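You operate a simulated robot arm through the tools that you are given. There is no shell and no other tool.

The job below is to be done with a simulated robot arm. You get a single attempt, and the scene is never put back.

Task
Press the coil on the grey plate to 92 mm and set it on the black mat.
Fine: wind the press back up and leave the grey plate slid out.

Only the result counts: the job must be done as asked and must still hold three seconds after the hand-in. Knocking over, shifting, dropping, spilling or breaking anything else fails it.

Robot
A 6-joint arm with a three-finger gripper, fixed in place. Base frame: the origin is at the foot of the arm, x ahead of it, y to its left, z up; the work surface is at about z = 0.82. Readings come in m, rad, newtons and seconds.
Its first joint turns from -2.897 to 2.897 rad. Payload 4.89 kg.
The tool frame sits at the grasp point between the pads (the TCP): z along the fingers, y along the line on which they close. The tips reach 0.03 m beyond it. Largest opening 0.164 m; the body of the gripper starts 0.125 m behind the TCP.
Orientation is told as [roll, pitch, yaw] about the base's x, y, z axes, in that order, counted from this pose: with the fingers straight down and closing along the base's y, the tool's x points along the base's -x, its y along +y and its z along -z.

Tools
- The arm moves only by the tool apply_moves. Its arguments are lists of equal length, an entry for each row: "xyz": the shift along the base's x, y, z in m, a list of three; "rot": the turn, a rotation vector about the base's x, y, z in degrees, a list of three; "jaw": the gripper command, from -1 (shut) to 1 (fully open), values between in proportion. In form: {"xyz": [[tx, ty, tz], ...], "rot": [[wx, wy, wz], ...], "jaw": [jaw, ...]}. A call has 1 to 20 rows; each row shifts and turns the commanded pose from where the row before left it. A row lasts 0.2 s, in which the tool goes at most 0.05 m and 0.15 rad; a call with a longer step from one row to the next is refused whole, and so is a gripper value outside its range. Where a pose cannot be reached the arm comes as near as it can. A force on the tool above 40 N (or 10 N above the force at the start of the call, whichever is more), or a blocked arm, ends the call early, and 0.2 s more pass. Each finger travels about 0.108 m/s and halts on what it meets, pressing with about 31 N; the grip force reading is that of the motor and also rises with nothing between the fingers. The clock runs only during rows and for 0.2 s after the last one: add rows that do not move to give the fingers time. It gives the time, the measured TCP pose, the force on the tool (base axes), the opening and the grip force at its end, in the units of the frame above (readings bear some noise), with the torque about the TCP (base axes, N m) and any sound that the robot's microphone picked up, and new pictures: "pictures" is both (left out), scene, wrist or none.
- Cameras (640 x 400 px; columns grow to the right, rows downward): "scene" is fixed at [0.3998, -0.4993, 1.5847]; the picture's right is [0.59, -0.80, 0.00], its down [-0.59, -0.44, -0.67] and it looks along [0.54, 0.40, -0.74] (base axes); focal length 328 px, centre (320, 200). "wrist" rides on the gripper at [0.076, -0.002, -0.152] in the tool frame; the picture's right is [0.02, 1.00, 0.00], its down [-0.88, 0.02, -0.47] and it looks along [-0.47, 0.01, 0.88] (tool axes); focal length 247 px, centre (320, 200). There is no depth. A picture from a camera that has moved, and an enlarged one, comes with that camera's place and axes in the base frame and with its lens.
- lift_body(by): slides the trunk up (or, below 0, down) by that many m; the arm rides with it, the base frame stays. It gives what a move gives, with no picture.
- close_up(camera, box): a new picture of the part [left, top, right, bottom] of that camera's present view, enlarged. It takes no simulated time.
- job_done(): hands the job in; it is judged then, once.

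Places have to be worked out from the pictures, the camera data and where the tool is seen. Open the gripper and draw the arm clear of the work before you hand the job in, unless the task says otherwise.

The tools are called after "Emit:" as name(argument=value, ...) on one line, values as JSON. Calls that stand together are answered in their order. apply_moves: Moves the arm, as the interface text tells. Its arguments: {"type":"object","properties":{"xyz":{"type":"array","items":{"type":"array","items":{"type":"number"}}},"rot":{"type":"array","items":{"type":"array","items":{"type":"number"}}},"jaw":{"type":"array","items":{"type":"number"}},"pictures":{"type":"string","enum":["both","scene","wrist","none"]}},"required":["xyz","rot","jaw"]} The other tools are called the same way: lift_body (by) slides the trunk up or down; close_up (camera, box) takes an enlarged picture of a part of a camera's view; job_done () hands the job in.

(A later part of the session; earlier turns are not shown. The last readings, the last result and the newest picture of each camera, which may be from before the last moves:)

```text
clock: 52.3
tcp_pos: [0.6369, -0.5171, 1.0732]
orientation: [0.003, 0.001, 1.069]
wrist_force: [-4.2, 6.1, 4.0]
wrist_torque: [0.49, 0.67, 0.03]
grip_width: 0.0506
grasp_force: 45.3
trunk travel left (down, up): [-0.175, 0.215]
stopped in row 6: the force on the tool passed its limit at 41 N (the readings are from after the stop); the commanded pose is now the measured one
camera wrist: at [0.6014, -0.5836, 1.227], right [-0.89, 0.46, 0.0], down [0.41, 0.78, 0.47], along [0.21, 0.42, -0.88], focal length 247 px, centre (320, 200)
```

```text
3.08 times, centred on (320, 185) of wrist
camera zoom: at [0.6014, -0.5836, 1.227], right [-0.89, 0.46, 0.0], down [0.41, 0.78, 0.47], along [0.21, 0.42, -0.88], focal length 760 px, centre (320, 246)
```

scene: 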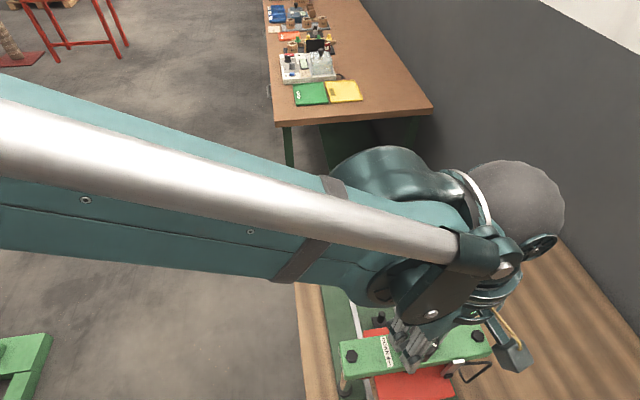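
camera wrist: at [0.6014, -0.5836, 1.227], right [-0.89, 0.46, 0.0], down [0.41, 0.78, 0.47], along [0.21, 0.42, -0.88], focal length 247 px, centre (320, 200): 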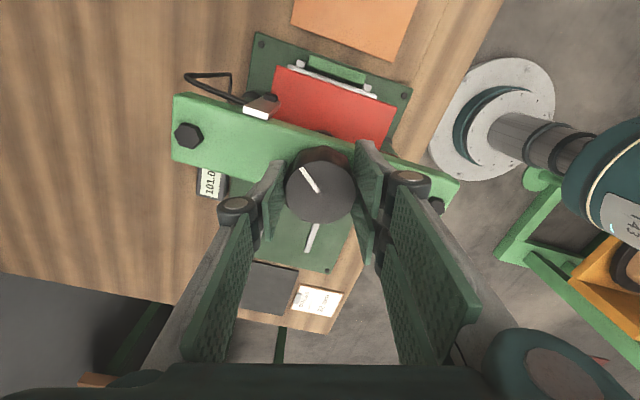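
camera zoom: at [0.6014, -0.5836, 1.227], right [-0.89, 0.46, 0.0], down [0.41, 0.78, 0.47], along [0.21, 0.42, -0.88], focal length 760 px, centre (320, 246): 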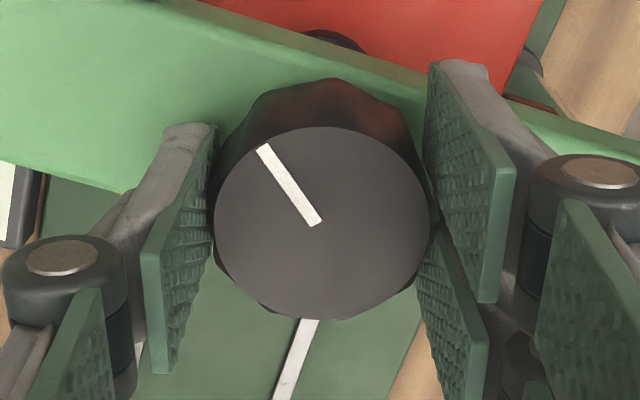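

The readout fell from 102.0 to 101.0 for 40°, so 4° equals 0.1 mm. I continue clockwise more slowly, 80° toward about 99.0, before the coil is reached.

Emit:
apply_moves(xyz=[[0, 0, 0], [0, 0, 0], [0, 0, 0], [0, 0, 0], [0, 0, 0], [0, 0, 0], [0, 0, 0], [0, 0, 0], [0, 0, 0], [0, 0, 0], [0, 0, 0], [0, 0, 0], [0, 0, 0], [0, 0, 0], [0, 0, 0], [0, 0, 0], [0, 0, 0]], rot=[[0, 0, -5], [0, 0, -5], [0, 0, -5], [0, 0, -5], [0, 0, -5], [0, 0, -5], [0, 0, -5], [0, 0, -5], [0, 0, -5], [0, 0, -5], [0, 0, -5], [0, 0, -5], [0, 0, -5], [0, 0, -5], [0, 0, -5], [0, 0, -5], [0, 0, 0]], jaw=[-1, -1, -1, -1, -1, -1, -1, -1, -1, -1, -1, -1, -1, -1, -1, -1, -1], pictures="wrist")

Emit:
close_up(camera="wrist", box=[230, 120, 410, 250])

```text
clock: 53.2
tcp_pos: [0.635, -0.5174, 1.0735]
orientation: [0.006, 0.004, 0.753]
wrist_force: [-6.8, 2.9, 3.2]
wrist_torque: [0.4, 0.8, 0.02]
grip_width: 0.051
grasp_force: 44.8
trunk travel left (down, up): [-0.175, 0.215]
stopped in row 4: the force on the tool passed its limit at 41 N (the readings are from after the stop); the commanded pose is now the measured one
camera wrist: at [0.5821, -0.5694, 1.227], right [-0.7, 0.71, 0.01], down [0.63, 0.62, 0.47], along [0.33, 0.33, -0.88], focal length 247 px, centre (320, 200)
```

wrist: 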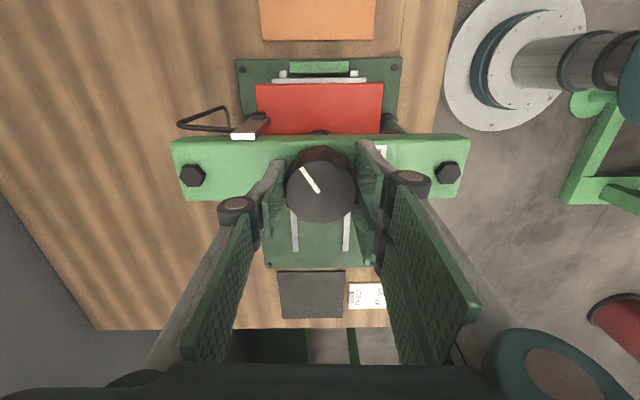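

```text
3.08 times, centred on (320, 185) of wrist
camera zoom: at [0.5821, -0.5694, 1.227], right [-0.7, 0.71, 0.01], down [0.63, 0.62, 0.47], along [0.33, 0.33, -0.88], focal length 760 px, centre (320, 246)
```

zoom: 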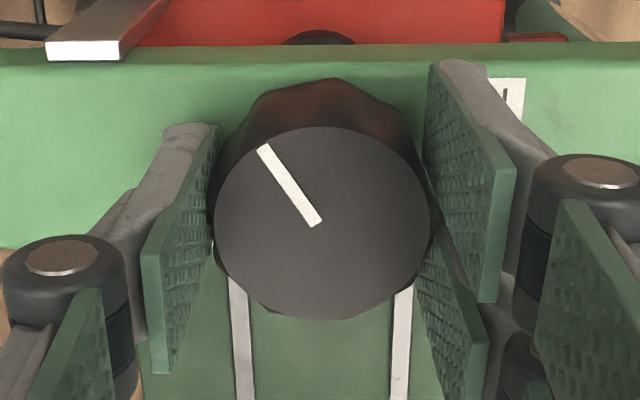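

The knob turned 18° more before another lateral peak; the marker shows no slip. The camera poses show the tool stays centred while the measured pose is noisy, so I open the jaw to relieve the stress and recentre.

Emit:
apply_moves(xyz=[[0, 0, 0], [0, 0, 0], [0, 0, 0]], rot=[[0, 0, 0], [0, 0, 0], [0, 0, 0]], jaw=[-0.1, -0.1, -0.1], pictures="wrist")

Emit:
close_up(camera="wrist", box=[230, 120, 410, 250])

```text
clock: 54.0
tcp_pos: [0.6375, -0.5173, 1.0738]
orientation: [0.005, 0.003, 0.753]
wrist_force: [0.0, -0.1, 0.6]
wrist_torque: [0.0, -0.01, 0.03]
grip_width: 0.0736
grasp_force: 0.1
trunk travel left (down, up): [-0.175, 0.215]
camera wrist: at [0.5827, -0.5698, 1.2265], right [-0.7, 0.71, 0.0], down [0.63, 0.62, 0.47], along [0.33, 0.33, -0.88], focal length 247 px, centre (320, 200)
```

wrist: 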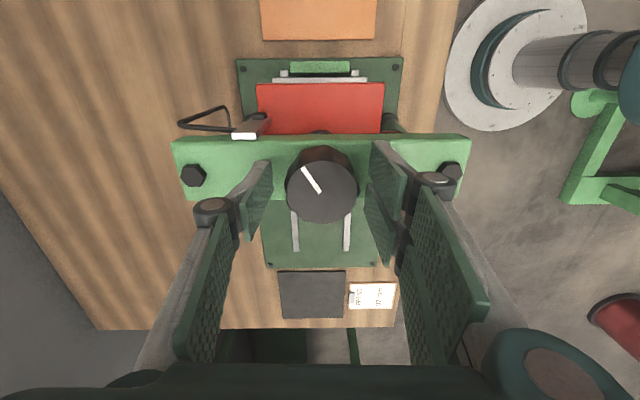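

```text
3.08 times, centred on (320, 185) of wrist
camera zoom: at [0.5827, -0.5698, 1.2265], right [-0.7, 0.71, 0.0], down [0.63, 0.62, 0.47], along [0.33, 0.33, -0.88], focal length 760 px, centre (320, 246)
```

zoom: 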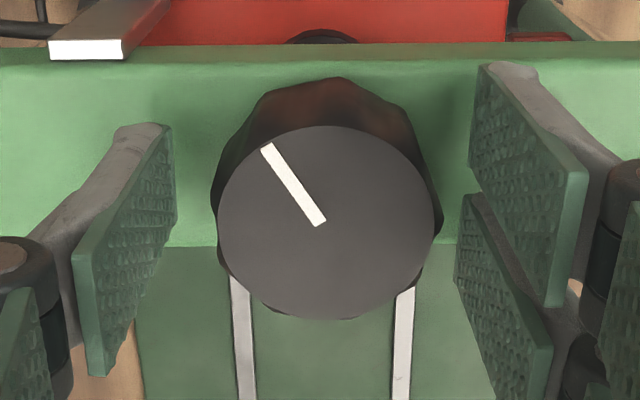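

Free, the tool shifted only 0.7 mm, so alignment is good. I nudge 0.6 mm to centre, regrip, and turn 18° slowly to see how the force behaves.

Emit:
apply_moves(xyz=[[-0.0006, 0.0006, 0], [0, 0, 0], [0, 0, 0], [0, 0, 0]], rot=[[-0.15, -0.1, 0], [0, 0, 0], [0, 0, 0], [0, 0, 0]], jaw=[-0.1, -0.6, -1, -1], pictures="none")

Emit:
apply_moves(xyz=[[0, 0, 0], [0, 0, 0], [0, 0, 0], [0, 0, 0], [0, 0, 0], [0, 0, 0]], rot=[[0, 0, -3], [0, 0, -3], [0, 0, -3], [0, 0, -3], [0, 0, -3], [0, 0, -3]], jaw=[-1, -1, -1, -1, -1, -1], pictures="wrist")

```text
clock: 55.0
tcp_pos: [0.6367, -0.5167, 1.0743]
orientation: [0.002, 0.003, 0.755]
wrist_force: [-4.5, 3.7, -3.4]
wrist_torque: [0.07, 0.1, 0.01]
grip_width: 0.0508
grasp_force: 44.4
trunk travel left (down, up): [-0.175, 0.215]
```

```text
clock: 56.4
tcp_pos: [0.6366, -0.5168, 1.0742]
orientation: [0.002, 0.002, 0.439]
wrist_force: [-10.9, 3.8, -11.1]
wrist_torque: [-0.1, -0.32, 0.03]
grip_width: 0.0506
grasp_force: 44.5
trunk travel left (down, up): [-0.175, 0.215]
camera wrist: at [0.5675, -0.5493, 1.2266], right [-0.44, 0.9, 0.0], down [0.79, 0.39, 0.47], along [0.42, 0.21, -0.88], focal length 247 px, centre (320, 200)
```

wrist: 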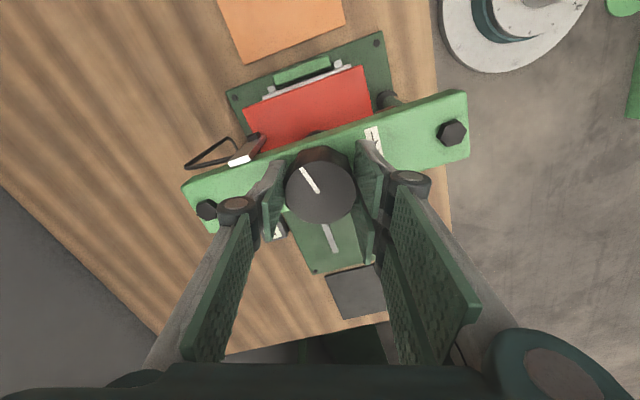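

The vertical force is growing as the knob sinks with the screw (0.025 mm per degree). I follow it downward while turning and ease the sideways load slightly.

Emit:
apply_moves(xyz=[[-0.0005, 0.0002, -0.0005], [0, 0, -0.0001], [0, 0, -0.0001], [0, 0, -0.0001], [0, 0, -0.0001], [0, 0, -0.0001], [0, 0, -0.0001], [0, 0, -0.0001], [0, 0, -0.0001], [0, 0, -0.0001], [0, 0, -0.0001]], rot=[[0, 0, 0], [0, 0, -4], [0, 0, -4], [0, 0, -4], [0, 0, -4], [0, 0, -4], [0, 0, -4], [0, 0, -4], [0, 0, -4], [0, 0, -4], [0, 0, -4]], jaw=[-1, -1, -1, -1, -1, -1, -1, -1, -1, -1, -1], pictures="wrist")

Emit:
close_up(camera="wrist", box=[230, 120, 410, 250])

```text
clock: 58.8
tcp_pos: [0.6369, -0.5162, 1.073]
orientation: [0.003, 0.0, -0.258]
wrist_force: [-5.7, 8.5, 22.7]
wrist_torque: [0.48, 0.33, 0.03]
grip_width: 0.0509
grasp_force: 45.1
trunk travel left (down, up): [-0.175, 0.215]
camera wrist: at [0.561, -0.4969, 1.2264], right [0.23, 0.97, 0.0], down [0.86, -0.21, 0.47], along [0.46, -0.11, -0.88], focal length 247 px, centre (320, 200)
```

wrist: 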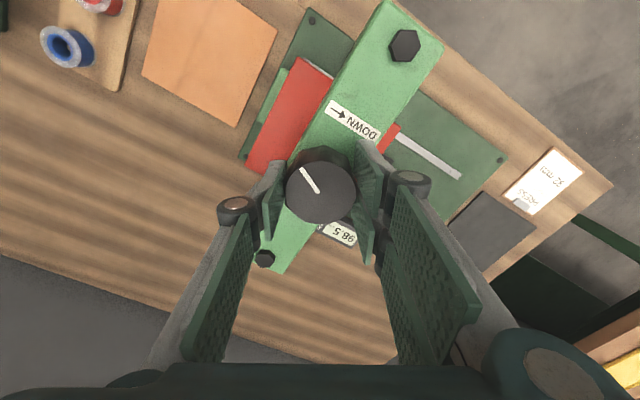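

```text
3.08 times, centred on (320, 185) of wrist
camera zoom: at [0.561, -0.4969, 1.2264], right [0.23, 0.97, 0.0], down [0.86, -0.21, 0.47], along [0.46, -0.11, -0.88], focal length 760 px, centre (320, 246)
```

zoom: 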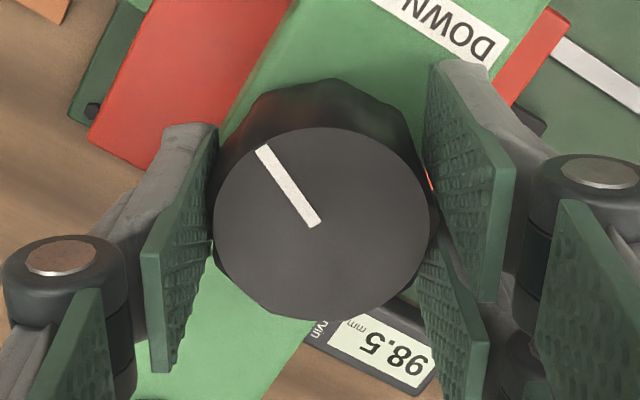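

The readout shows 98.5 and the fz of +22.7 N tells me the knob does not sink, so I undo that 1 mm. I continue another 40° clockwise.

Emit:
apply_moves(xyz=[[-0.0003, 0.0004, 0.001], [0, 0, 0], [0, 0, 0], [0, 0, 0], [0, 0, 0], [0, 0, 0], [0, 0, 0], [0, 0, 0], [0, 0, 0], [0, 0, 0], [0, 0, 0]], rot=[[0, 0, 0], [0, 0, -4], [0, 0, -4], [0, 0, -4], [0, 0, -4], [0, 0, -4], [0, 0, -4], [0, 0, -4], [0, 0, -4], [0, 0, -4], [0, 0, -4]], jaw=[-1, -1, -1, -1, -1, -1, -1, -1, -1, -1, -1], pictures="wrist")

Emit:
close_up(camera="wrist", box=[230, 120, 410, 250])

```text
clock: 61.3
tcp_pos: [0.6364, -0.5154, 1.0745]
orientation: [0.005, 0.005, -0.947]
wrist_force: [2.6, 7.9, 16.5]
wrist_torque: [0.57, -0.21, 0.02]
grip_width: 0.0511
grasp_force: 44.6
trunk travel left (down, up): [-0.175, 0.215]
stopped in row 11: the force on the tool passed its limit at 42 N (the readings are from after the stop); the commanded pose is now the measured one
camera wrist: at [0.589, -0.4533, 1.2263], right [0.8, 0.6, 0.0], down [0.53, -0.71, 0.47], along [0.29, -0.37, -0.88], focal length 247 px, centre (320, 200)
```

wrist: 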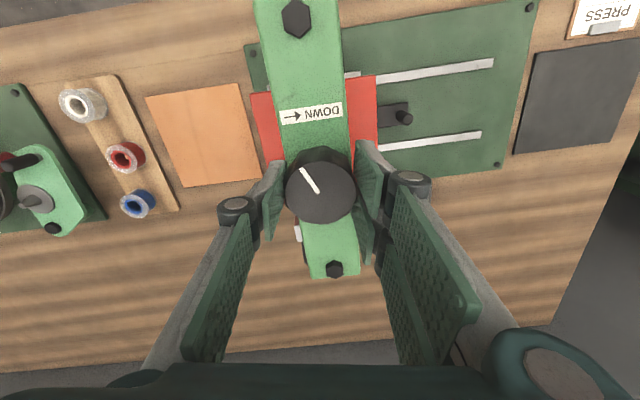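

```text
3.08 times, centred on (320, 185) of wrist
camera zoom: at [0.589, -0.4533, 1.2263], right [0.8, 0.6, 0.0], down [0.53, -0.71, 0.47], along [0.29, -0.37, -0.88], focal length 760 px, centre (320, 246)
```

zoom: 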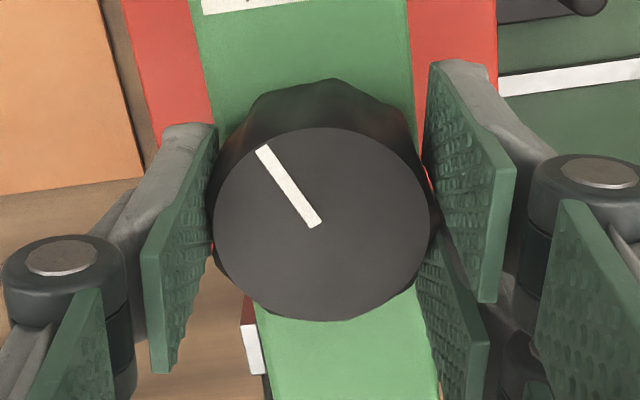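

The wrist is at yaw -54° with 39.5° more turned. I look for the readout in the scene and wrist views.

Emit:
close_up(camera="scene", box=[400, 260, 480, 330])

Emit:
close_up(camera="scene", box=[320, 260, 500, 400])

```text
5.71 times, centred on (440, 295) of scene
camera zoom: at [0.3998, -0.4993, 1.5847], right [0.59, -0.8, 0.0], down [-0.59, -0.44, -0.67], along [0.54, 0.4, -0.74], focal length 1871 px, centre (-366, -343)
```

zoom: 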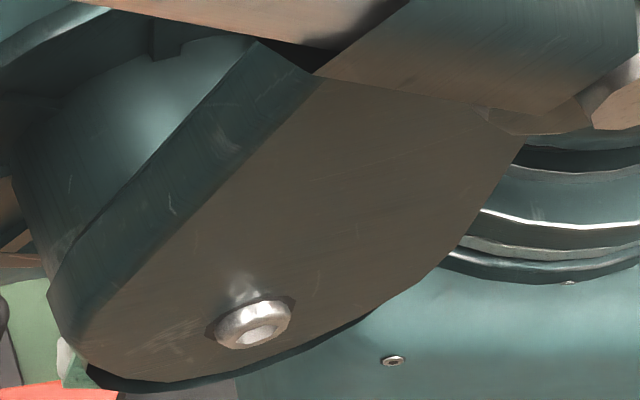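

```text
2.86 times, centred on (410, 330) of scene
camera zoom: at [0.3998, -0.4993, 1.5847], right [0.59, -0.8, 0.0], down [-0.59, -0.44, -0.67], along [0.54, 0.4, -0.74], focal length 936 px, centre (63, -171)
```

zoom: 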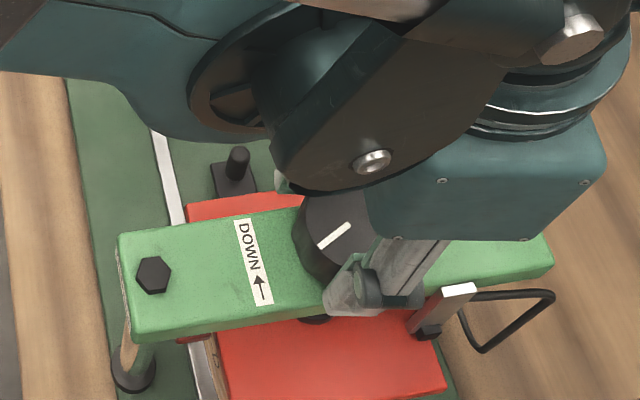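

The readout is hidden at this yaw but will reappear further round. I ease the load (up 0.8 mm, sideways 0.4 mm) and turn another 40°.

Emit:
apply_moves(xyz=[[0.0001, 0.0004, 0.0008], [0, 0, 0], [0, 0, 0], [0, 0, 0], [0, 0, 0], [0, 0, 0], [0, 0, 0], [0, 0, 0], [0, 0, 0], [0, 0, 0], [0, 0, 0]], rot=[[0, 0, 0], [0, 0, -4], [0, 0, -4], [0, 0, -4], [0, 0, -4], [0, 0, -4], [0, 0, -4], [0, 0, -4], [0, 0, -4], [0, 0, -4], [0, 0, -4]], jaw=[-1, -1, -1, -1, -1, -1, -1, -1, -1, -1, -1], pictures="wrist")

Emit:
close_up(camera="wrist", box=[230, 120, 410, 250])

```text
clock: 63.7
tcp_pos: [0.6366, -0.5153, 1.0732]
orientation: [0.004, 0.005, -1.648]
wrist_force: [17.6, 26.9, 5.7]
wrist_torque: [0.65, -0.49, 0.06]
grip_width: 0.0507
grasp_force: 44.8
trunk travel left (down, up): [-0.175, 0.215]
camera wrist: at [0.6394, -0.4373, 1.2263], right [1.0, -0.05, 0.0], down [-0.05, -0.88, 0.47], along [-0.02, -0.47, -0.88], focal length 247 px, centre (320, 200)
```

wrist: 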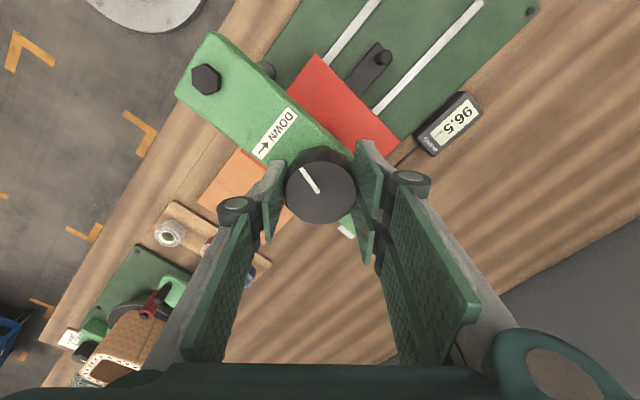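

```text
3.08 times, centred on (320, 185) of wrist
camera zoom: at [0.6394, -0.4373, 1.2263], right [1.0, -0.05, 0.0], down [-0.05, -0.88, 0.47], along [-0.02, -0.47, -0.88], focal length 760 px, centre (320, 246)
```

zoom: 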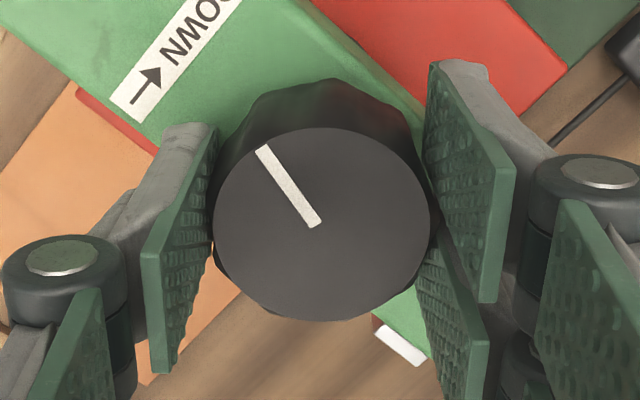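

The readout shows 96.5 at yaw -94°, so roughly 35–36° per mm with perhaps 0.5 mm display steps. I relax the sideways load and turn 40° more, to where the readout stays in view.

Emit:
apply_moves(xyz=[[0.001, 0.0015, 0.0002], [0, 0, 0], [0, 0, 0], [0, 0, 0], [0, 0, 0], [0, 0, 0], [0, 0, 0], [0, 0, 0], [0, 0, 0], [0, 0, 0], [0, 0, 0], [0, 0, 0]], rot=[[0, 0, 0], [0, 0, -4], [0, 0, -4], [0, 0, -4], [0, 0, -4], [0, 0, -4], [0, 0, -4], [0, 0, -4], [0, 0, -4], [0, 0, -4], [0, 0, -4], [0, 0, 0]], jaw=[-1, -1, -1, -1, -1, -1, -1, -1, -1, -1, -1, -1], pictures="wrist")

Emit:
close_up(camera="wrist", box=[340, 0, 460, 80])

Emit:
close_up(camera="wrist", box=[230, 120, 410, 250])

```text
clock: 66.3
tcp_pos: [0.6374, -0.5152, 1.0738]
orientation: [0.005, 0.001, -2.344]
wrist_force: [17.6, -8.6, 17.8]
wrist_torque: [-0.59, -0.35, 0.03]
grip_width: 0.0511
grasp_force: 45.1
trunk travel left (down, up): [-0.175, 0.215]
camera wrist: at [0.6883, -0.4574, 1.2263], right [0.73, -0.68, 0.0], down [-0.6, -0.64, 0.47], along [-0.32, -0.35, -0.88], focal length 247 px, centre (320, 200)
```

wrist: 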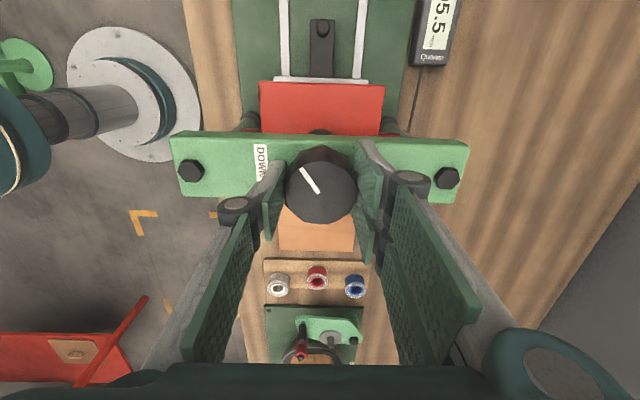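

```text
5.00 times, centred on (400, 40) of wrist
camera zoom: at [0.6883, -0.4574, 1.2263], right [0.73, -0.68, 0.0], down [-0.6, -0.64, 0.47], along [-0.32, -0.35, -0.88], focal length 1235 px, centre (-80, 1000)
```

zoom: 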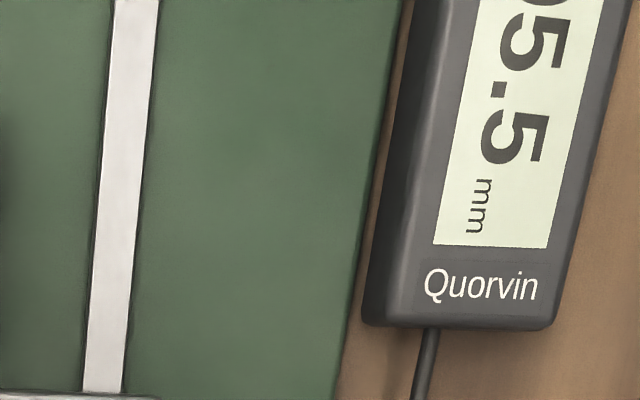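

```text
3.08 times, centred on (320, 185) of wrist
camera zoom: at [0.6883, -0.4574, 1.2263], right [0.73, -0.68, 0.0], down [-0.6, -0.64, 0.47], along [-0.32, -0.35, -0.88], focal length 760 px, centre (320, 246)
```

zoom: 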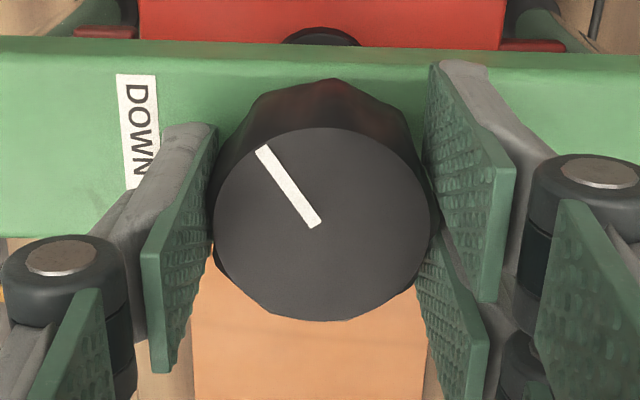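

The readout is 95.5 at 236° of turn, so the display steps are 0.5 mm and the lead is about 10 mm per turn; about 121° remain. I open the jaw to regrip and check that the screw does not run back.

Emit:
apply_moves(xyz=[[0, 0, 0], [0, 0, 0], [0, 0, 0], [0, 0, 0]], rot=[[0, 0, 0], [0, 0, 0], [0, 0, 0], [0, 0, 0]], jaw=[-0.1, 0, 0.05, 0.05], pictures="wrist")

Emit:
close_up(camera="wrist", box=[230, 120, 410, 250])

Emit:
close_up(camera="wrist", box=[340, 0, 460, 80])

```text
clock: 67.3
tcp_pos: [0.6373, -0.5149, 1.072]
orientation: [0.004, 0.003, -2.344]
wrist_force: [-0.6, 0.0, 0.8]
wrist_torque: [-0.01, 0.01, 0.01]
grip_width: 0.0861
grasp_force: 0.1
trunk travel left (down, up): [-0.175, 0.215]
camera wrist: at [0.6879, -0.457, 1.2261], right [0.73, -0.68, 0.0], down [-0.6, -0.64, 0.47], along [-0.32, -0.35, -0.88], focal length 247 px, centre (320, 200)
```

wrist: 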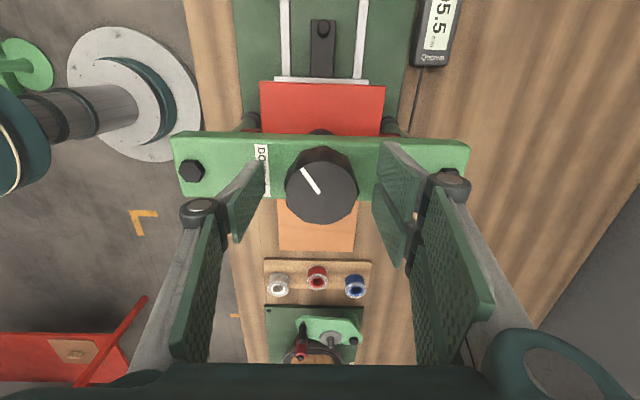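

```text
3.08 times, centred on (320, 185) of wrist
camera zoom: at [0.6879, -0.457, 1.2261], right [0.73, -0.68, 0.0], down [-0.6, -0.64, 0.47], along [-0.32, -0.35, -0.88], focal length 760 px, centre (320, 246)
```

zoom: 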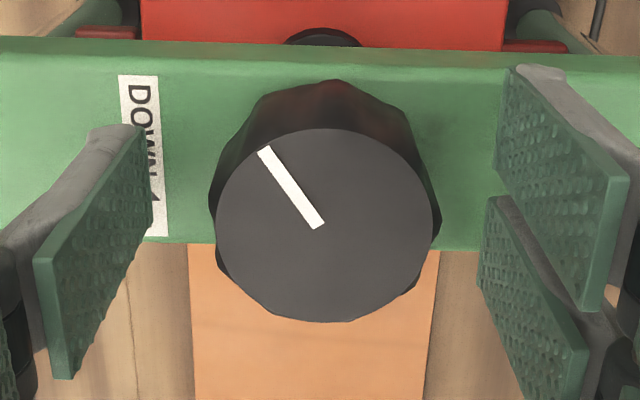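

```text
5.00 times, centred on (400, 40) of wrist
camera zoom: at [0.6879, -0.457, 1.2261], right [0.73, -0.68, 0.0], down [-0.6, -0.64, 0.47], along [-0.32, -0.35, -0.88], focal length 1235 px, centre (-80, 1000)
```

zoom: 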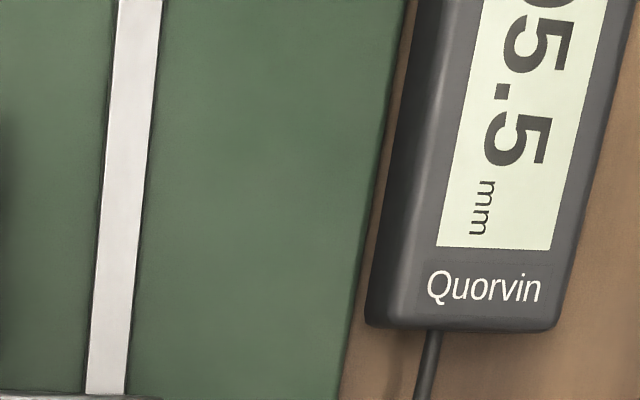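

The screw holds: readout 95.5 and the marker is unchanged. I recentre by 1 mm and rotate the open gripper back 155° counter-clockwise.

Emit:
apply_moves(xyz=[[0.0007, -0.0007, 0], [0, 0, 0], [0, 0, 0], [0, 0, 0], [0, 0, 0], [0, 0, 0], [0, 0, 0], [0, 0, 0], [0, 0, 0], [0, 0, 0], [0, 0, 0], [0, 0, 0], [0, 0, 0], [0, 0, 0], [0, 0, 0], [0, 0, 0], [0, 0, 0], [0, 0, 0], [0, 0, 0], [0, 0, 0]], rot=[[0, 0, 0], [0, 0, 8.1], [0, 0, 8.1], [0, 0, 8.1], [0, 0, 8.1], [0, 0, 8.1], [0, 0, 8.1], [0, 0, 8.1], [0, 0, 8.1], [0, 0, 8.1], [0, 0, 8.1], [0, 0, 8.1], [0, 0, 8.1], [0, 0, 8.1], [0, 0, 8.1], [0, 0, 8.1], [0, 0, 8.1], [0, 0, 8.1], [0, 0, 8.1], [0, 0, 8.1]], jaw=[0.05, 0.05, 0.05, 0.05, 0.05, 0.05, 0.05, 0.05, 0.05, 0.05, 0.05, 0.05, 0.05, 0.05, 0.05, 0.05, 0.05, 0.05, 0.05, 0.05], pictures="wrist")

Emit:
close_up(camera="wrist", box=[230, 120, 410, 250])

```text
clock: 71.5
tcp_pos: [0.6365, -0.5155, 1.0728]
orientation: [0.005, 0.004, 0.344]
wrist_force: [0.1, 0.0, -0.4]
wrist_torque: [-0.02, 0.01, 0.0]
grip_width: 0.0861
grasp_force: 0.1
trunk travel left (down, up): [-0.175, 0.215]
camera wrist: at [0.5659, -0.5409, 1.226], right [-0.36, 0.93, 0.0], down [0.82, 0.32, 0.47], along [0.44, 0.17, -0.88], focal length 247 px, centre (320, 200)
```

wrist: 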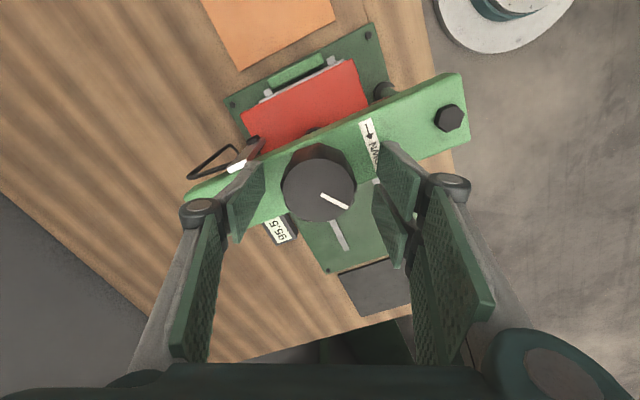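

```text
3.08 times, centred on (320, 185) of wrist
camera zoom: at [0.5659, -0.5409, 1.226], right [-0.36, 0.93, 0.0], down [0.82, 0.32, 0.47], along [0.44, 0.17, -0.88], focal length 760 px, centre (320, 246)
```

zoom: 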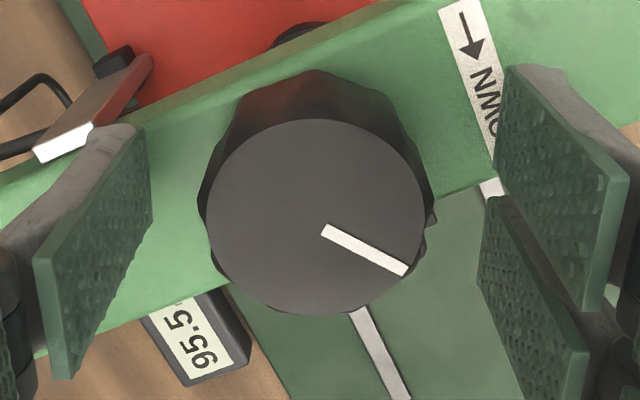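

The open tool is about 2 mm off the natural grip centre at this yaw. I shift to centre and close on the knob again.

Emit:
apply_moves(xyz=[[-0.0014, -0.0017, 0.0003], [0, 0, 0], [0, 0, 0], [0, 0, 0], [0, 0, 0], [0, 0, 0]], rot=[[0, 0, 0], [0, 0, 0], [0, 0, 0], [0, 0, 0], [0, 0, 0], [0, 0, 0]], jaw=[0.05, -0.3, -0.6, -1, -1, -1], pictures="wrist")

Emit:
close_up(camera="wrist", box=[230, 120, 410, 250])

```text
clock: 72.9
tcp_pos: [0.6356, -0.5165, 1.0739]
orientation: [0.004, 0.002, 0.342]
wrist_force: [0.3, 0.3, 0.4]
wrist_torque: [0.03, -0.03, 0.05]
grip_width: 0.0509
grasp_force: 45.3
trunk travel left (down, up): [-0.175, 0.215]
camera wrist: at [0.5646, -0.5424, 1.2265], right [-0.36, 0.93, 0.0], down [0.83, 0.31, 0.47], along [0.44, 0.17, -0.88], focal length 247 px, centre (320, 200)
```

wrist: 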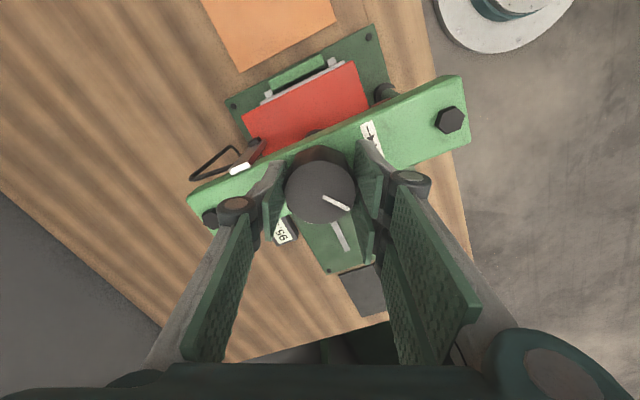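

```text
3.08 times, centred on (320, 185) of wrist
camera zoom: at [0.5646, -0.5424, 1.2265], right [-0.36, 0.93, 0.0], down [0.83, 0.31, 0.47], along [0.44, 0.17, -0.88], focal length 760 px, centre (320, 246)
```

zoom: 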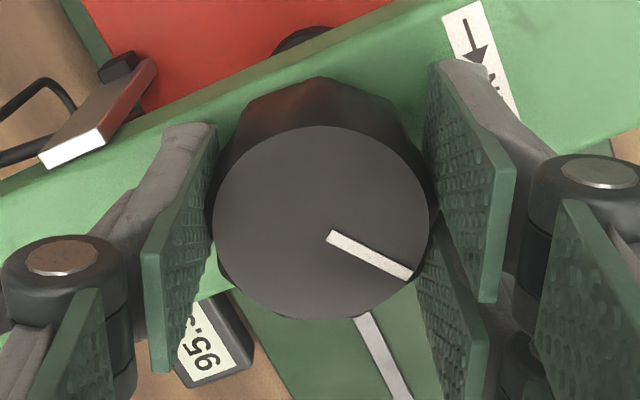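

Gripped with practically zero force. I turn 40° clockwise with the small predicted centre correction.

Emit:
apply_moves(xyz=[[-4e-05, 5e-05, 0], [-4e-05, 5e-05, 0], [-4e-05, 5e-05, 0], [-4e-05, 5e-05, 0], [-4e-05, 5e-05, 0], [-4e-05, 5e-05, 0], [-4e-05, 5e-05, 0], [-4e-05, 5e-05, 0], [-4e-05, 5e-05, 0], [-4e-05, 5e-05, 0], [0, 0, 0]], rot=[[0, 0, -4], [0, 0, -4], [0, 0, -4], [0, 0, -4], [0, 0, -4], [0, 0, -4], [0, 0, -4], [0, 0, -4], [0, 0, -4], [0, 0, -4], [0, 0, 0]], jaw=[-1, -1, -1, -1, -1, -1, -1, -1, -1, -1, -1], pictures="wrist")

Emit:
close_up(camera="wrist", box=[230, 120, 410, 250])

```text
clock: 74.6
tcp_pos: [0.6356, -0.5169, 1.0742]
orientation: [0.003, 0.007, -0.175]
wrist_force: [1.3, 2.5, -14.0]
wrist_torque: [-0.25, -0.14, 0.03]
grip_width: 0.051
grasp_force: 45.0
trunk travel left (down, up): [-0.175, 0.215]
stopped in row 8: the force on the tool passed its limit at 42 N (the readings are from after the stop); the commanded pose is now the measured one
camera wrist: at [0.5603, -0.5035, 1.2266], right [0.15, 0.99, 0.0], down [0.87, -0.14, 0.47], along [0.46, -0.07, -0.88], focal length 247 px, centre (320, 200)
```

wrist: 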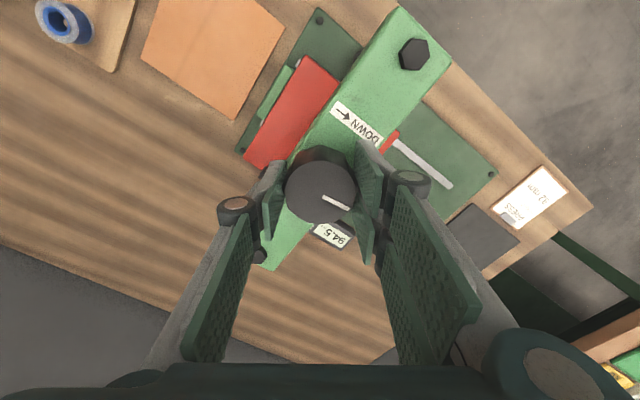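

```text
3.08 times, centred on (320, 185) of wrist
camera zoom: at [0.5603, -0.5035, 1.2266], right [0.15, 0.99, 0.0], down [0.87, -0.14, 0.47], along [0.46, -0.07, -0.88], focal length 760 px, centre (320, 246)
```

zoom: 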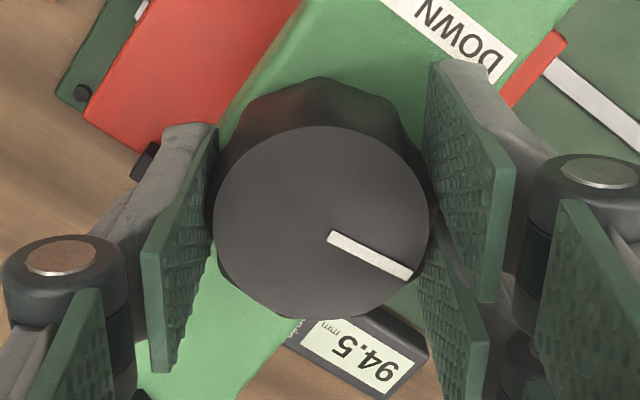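

The readout is 94.5 after another 30°. I relieve the vertical load slightly and turn 32° more.

Emit:
apply_moves(xyz=[[0, 0, -0.0003], [0, 6e-05, 0], [0, 6e-05, 0], [0, 6e-05, 0], [0, 6e-05, 0], [0, 6e-05, 0], [0, 6e-05, 0], [0, 6e-05, 0], [0, 6e-05, 0], [0, 0, 0]], rot=[[0, 0, 0], [0, 0, -4], [0, 0, -4], [0, 0, -4], [0, 0, -4], [0, 0, -4], [0, 0, -4], [0, 0, -4], [0, 0, -4], [0, 0, 0]], jaw=[-1, -1, -1, -1, -1, -1, -1, -1, -1, -1], pictures="wrist")

Emit:
close_up(camera="wrist", box=[230, 120, 410, 250])

```text
clock: 76.8
tcp_pos: [0.6355, -0.5149, 1.0732]
orientation: [0.004, 0.002, -0.733]
wrist_force: [9.1, -7.0, 4.2]
wrist_torque: [-0.39, -0.32, 0.01]
grip_width: 0.0508
grasp_force: 45.0
trunk travel left (down, up): [-0.175, 0.215]
camera wrist: at [0.5775, -0.4647, 1.2265], right [0.65, 0.76, 0.0], down [0.67, -0.58, 0.47], along [0.36, -0.3, -0.88], focal length 247 px, centre (320, 200)
```

wrist: 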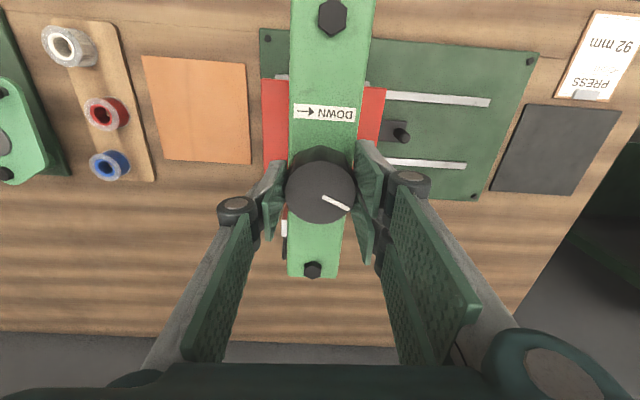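

```text
3.08 times, centred on (320, 185) of wrist
camera zoom: at [0.5775, -0.4647, 1.2265], right [0.65, 0.76, 0.0], down [0.67, -0.58, 0.47], along [0.36, -0.3, -0.88], focal length 760 px, centre (320, 246)
```

zoom: 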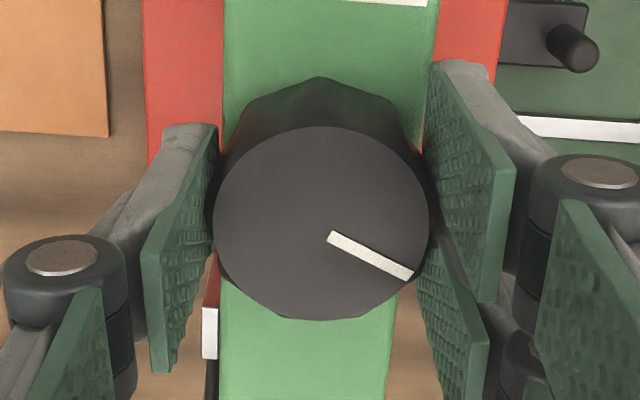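

Forces are small; estimated height about 93.7 mm. I turn 36° more to bring the readout back into view near 92.7.

Emit:
apply_moves(xyz=[[3e-05, 5e-05, 0], [3e-05, 5e-05, 0], [3e-05, 5e-05, 0], [3e-05, 5e-05, 0], [3e-05, 5e-05, 0], [3e-05, 5e-05, 0], [3e-05, 5e-05, 0], [3e-05, 5e-05, 0], [3e-05, 5e-05, 0], [0, 0, 0]], rot=[[0, 0, -4], [0, 0, -4], [0, 0, -4], [0, 0, -4], [0, 0, -4], [0, 0, -4], [0, 0, -4], [0, 0, -4], [0, 0, -4], [0, 0, 0]], jaw=[-1, -1, -1, -1, -1, -1, -1, -1, -1, -1], pictures="wrist")

Emit:
close_up(camera="wrist", box=[350, 100, 490, 190])

```text
clock: 79.0
tcp_pos: [0.6366, -0.5134, 1.0734]
orientation: [0.0, 0.003, -1.364]
wrist_force: [15.6, -3.5, 2.2]
wrist_torque: [-0.16, -0.41, 0.03]
grip_width: 0.0509
grasp_force: 45.2
trunk travel left (down, up): [-0.175, 0.215]
camera wrist: at [0.618, -0.4391, 1.2265], right [0.97, 0.23, 0.0], down [0.2, -0.86, 0.47], along [0.11, -0.46, -0.88], focal length 247 px, centre (320, 200)
```

wrist: 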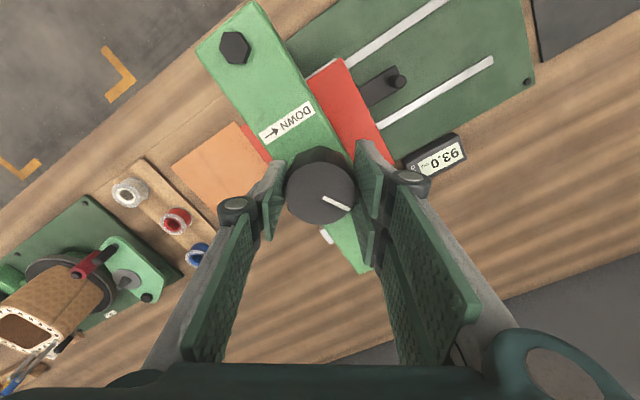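

```text
4.44 times, centred on (420, 145) of wrist
camera zoom: at [0.618, -0.4391, 1.2265], right [0.97, 0.23, 0.0], down [0.2, -0.86, 0.47], along [0.11, -0.46, -0.88], focal length 1098 px, centre (-124, 444)
```

zoom: 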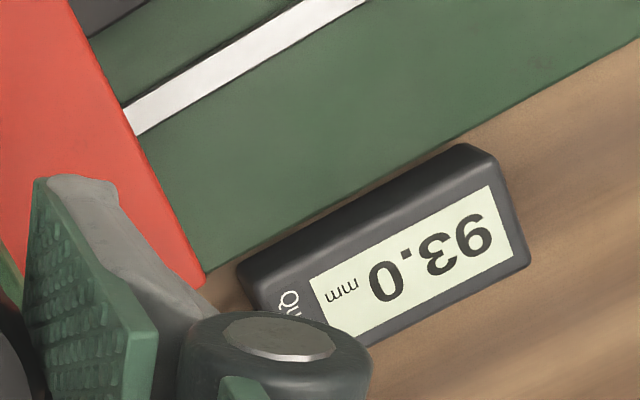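

The readout shows 93.0. I now go in small increments and use the display transitions: 8° more first.

Emit:
apply_moves(xyz=[[0.0003, 0, 0], [3e-05, 3e-05, 0], [3e-05, 3e-05, 0], [3e-05, 3e-05, 0], [0, 0, 0]], rot=[[0, 0, -2], [0, 0, -2], [0, 0, -2], [0, 0, -2], [0, 0, 0]], jaw=[-1, -1, -1, -1, -1], pictures="wrist")

Emit:
close_up(camera="wrist", box=[370, 90, 490, 170])

```text
clock: 80.2
tcp_pos: [0.6364, -0.5138, 1.0738]
orientation: [0.004, 0.001, -1.502]
wrist_force: [18.0, -3.0, -3.3]
wrist_torque: [0.17, -0.51, 0.07]
grip_width: 0.0507
grasp_force: 44.9
trunk travel left (down, up): [-0.175, 0.215]
camera wrist: at [0.6285, -0.4373, 1.2265], right [1.0, 0.09, 0.0], down [0.08, -0.88, 0.47], along [0.05, -0.47, -0.88], focal length 247 px, centre (320, 200)
```

wrist: 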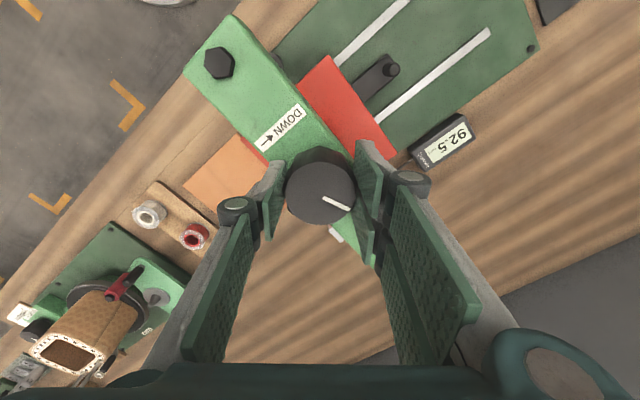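

```text
5.00 times, centred on (430, 130) of wrist
camera zoom: at [0.6285, -0.4373, 1.2265], right [1.0, 0.09, 0.0], down [0.08, -0.88, 0.47], along [0.05, -0.47, -0.88], focal length 1235 px, centre (-230, 550)
```

zoom: 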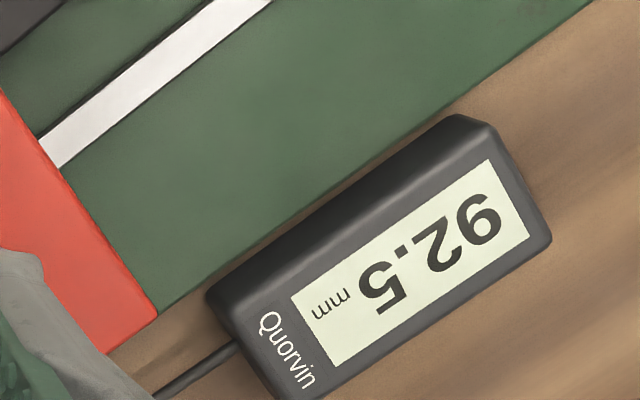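

The readout now shows 92.5 after 7.9°. I turn 8° more, with a small lateral relief.

Emit:
apply_moves(xyz=[[0.0003, 0, 0], [3e-05, 3e-05, 0], [3e-05, 3e-05, 0], [3e-05, 3e-05, 0], [0, 0, 0]], rot=[[0, 0, -2], [0, 0, -2], [0, 0, -2], [0, 0, -2], [0, 0, 0]], jaw=[-1, -1, -1, -1, -1], pictures="wrist")

Emit:
close_up(camera="wrist", box=[370, 80, 490, 160])

```text
clock: 81.4
tcp_pos: [0.6362, -0.5148, 1.0732]
orientation: [0.004, 0.004, -1.64]
wrist_force: [15.9, -12.7, 1.9]
wrist_torque: [-0.94, -0.4, 0.08]
grip_width: 0.0506
grasp_force: 45.0
trunk travel left (down, up): [-0.175, 0.215]
camera wrist: at [0.6393, -0.4369, 1.2265], right [1.0, -0.05, 0.0], down [-0.04, -0.88, 0.47], along [-0.02, -0.47, -0.88], focal length 247 px, centre (320, 200)
```

wrist: 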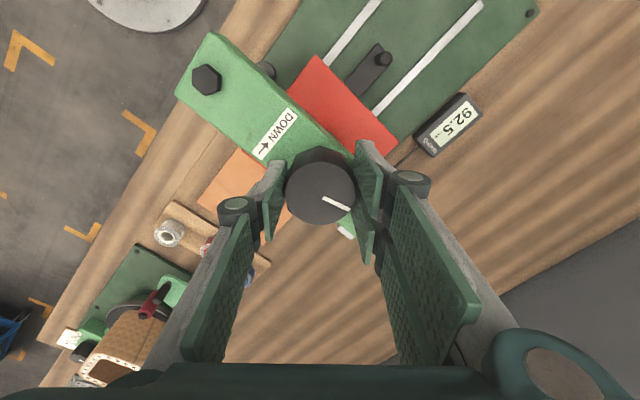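

```text
5.00 times, centred on (430, 120) of wrist
camera zoom: at [0.6393, -0.4369, 1.2265], right [1.0, -0.05, 0.0], down [-0.04, -0.88, 0.47], along [-0.02, -0.47, -0.88], focal length 1235 px, centre (-230, 600)
```

zoom: 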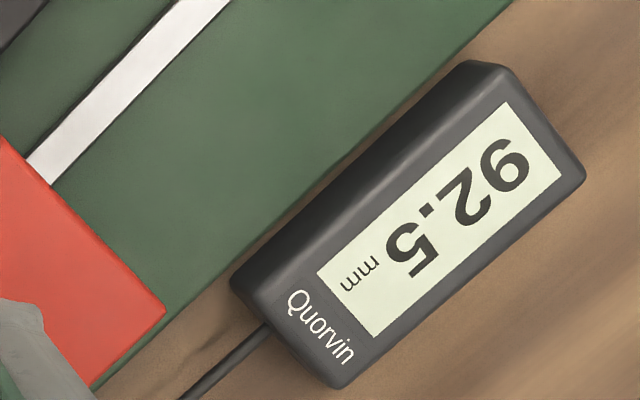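

Still 92.5 at 349° total. I turn 4° at a time now to catch the change to 92.0.

Emit:
apply_moves(xyz=[[0.0002, -0.0002, 0], [3e-05, 2e-05, 0], [0, 0, 0]], rot=[[0, 0, -2], [0, 0, -2], [0, 0, 0]], jaw=[-1, -1, -1], pictures="none")

Emit:
close_up(camera="wrist", box=[370, 70, 490, 150])

```text
clock: 82.2
tcp_pos: [0.6369, -0.5138, 1.0729]
orientation: [0.003, 0.006, -1.71]
wrist_force: [6.6, -7.3, -3.5]
wrist_torque: [-0.15, -0.02, 0.08]
grip_width: 0.0508
grasp_force: 44.9
trunk travel left (down, up): [-0.175, 0.215]
```

```text
5.00 times, centred on (430, 110) of wrist
camera zoom: at [0.6448, -0.4374, 1.2265], right [0.99, -0.12, 0.0], down [-0.11, -0.88, 0.47], along [-0.05, -0.47, -0.88], focal length 1235 px, centre (-230, 650)
```

zoom: 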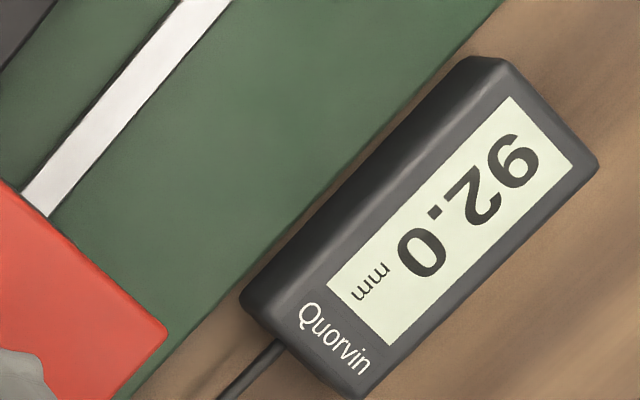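

The readout just changed to 92.0, so the true gap is about 92.2. I turn 8.5° further to sit in the middle of the 92.0 step.

Emit:
apply_moves(xyz=[[0.0001, -0.0001, 0], [3e-05, 2e-05, 0], [3e-05, 2e-05, 0], [3e-05, 2e-05, 0], [0, 0, 0]], rot=[[0, 0, -2], [0, 0, -2], [0, 0, -2], [0, 0, -2.5], [0, 0, 0]], jaw=[-1, -1, -1, -1, -1], pictures="wrist")

Emit:
close_up(camera="wrist", box=[370, 50, 490, 130])

Emit:
close_up(camera="wrist", box=[230, 120, 410, 250])

```text
clock: 83.4
tcp_pos: [0.6381, -0.5142, 1.0732]
orientation: [0.003, 0.003, -1.858]
wrist_force: [16.4, 0.0, 13.5]
wrist_torque: [0.36, -0.72, 0.09]
grip_width: 0.0506
grasp_force: 44.5
trunk travel left (down, up): [-0.175, 0.215]
camera wrist: at [0.6559, -0.4393, 1.2265], right [0.96, -0.26, 0.0], down [-0.23, -0.85, 0.47], along [-0.12, -0.45, -0.88], focal length 247 px, centre (320, 200)
```

wrist: 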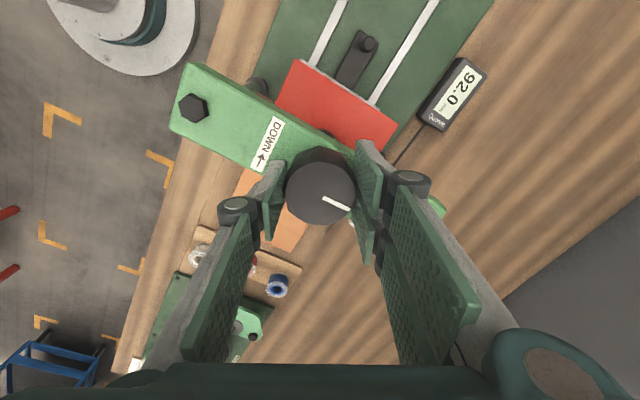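

```text
5.00 times, centred on (430, 90) of wrist
camera zoom: at [0.6559, -0.4393, 1.2265], right [0.96, -0.26, 0.0], down [-0.23, -0.85, 0.47], along [-0.12, -0.45, -0.88], focal length 1235 px, centre (-230, 750)
```

zoom: 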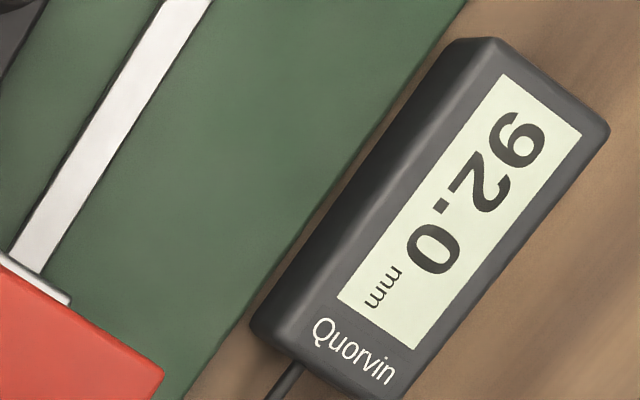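

```text
3.08 times, centred on (320, 185) of wrist
camera zoom: at [0.6559, -0.4393, 1.2265], right [0.96, -0.26, 0.0], down [-0.23, -0.85, 0.47], along [-0.12, -0.45, -0.88], focal length 760 px, centre (320, 246)
```

zoom: 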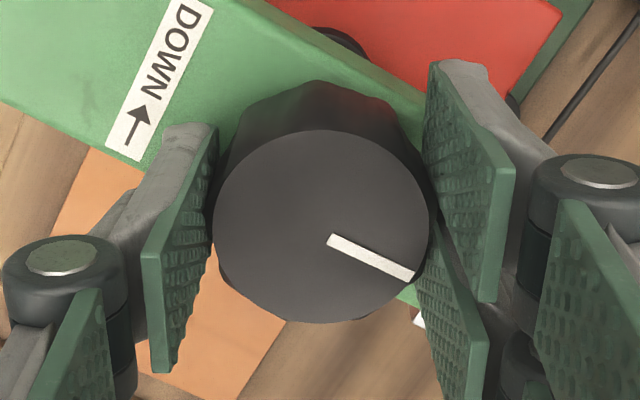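

The readout holds at 92.0 after 362° of turn. I dwell about a second, then start winding up counter-clockwise by 40°.

Emit:
apply_moves(xyz=[[0.0003, 0, 0.0002], [0, 0, 0], [0, 0, 0], [0, 0, 0], [0, 0, 0], [-5e-05, -4e-05, 0], [-5e-05, -4e-05, 0], [-5e-05, -4e-05, 0], [-5e-05, -4e-05, 0], [-5e-05, -4e-05, 0], [-5e-05, -4e-05, 0], [-5e-05, -4e-05, 0], [-5e-05, -4e-05, 0], [-5e-05, -4e-05, 0], [-5e-05, -4e-05, 0], [0, 0, 0]], rot=[[0, 0, 0], [0, 0, 0], [0, 0, 0], [0, 0, 0], [0, 0, 0], [0, 0, 4], [0, 0, 4], [0, 0, 4], [0, 0, 4], [0, 0, 4], [0, 0, 4], [0, 0, 4], [0, 0, 4], [0, 0, 4], [0, 0, 4], [0, 0, 0]], jaw=[-1, -1, -1, -1, -1, -1, -1, -1, -1, -1, -1, -1, -1, -1, -1, -1], pictures="wrist")

```text
clock: 86.8
tcp_pos: [0.6359, -0.5149, 1.0724]
orientation: [0.006, 0.003, -1.162]
wrist_force: [8.2, 6.1, -12.2]
wrist_torque: [-0.35, -0.43, -0.01]
grip_width: 0.051
grasp_force: 45.0
trunk travel left (down, up): [-0.175, 0.215]
camera wrist: at [0.6031, -0.4443, 1.2265], right [0.91, 0.42, 0.0], down [0.37, -0.8, 0.47], along [0.2, -0.42, -0.88], focal length 247 px, centre (320, 200)
```

wrist: 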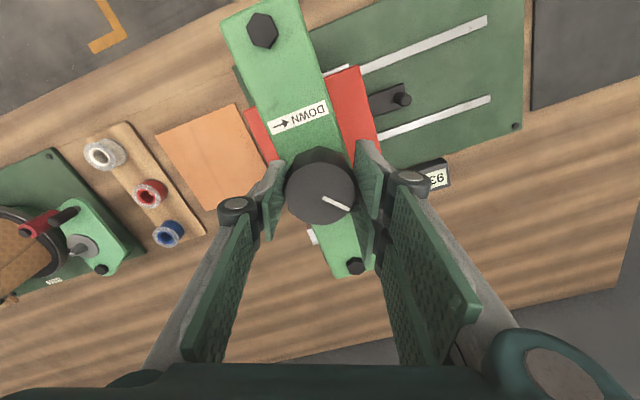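

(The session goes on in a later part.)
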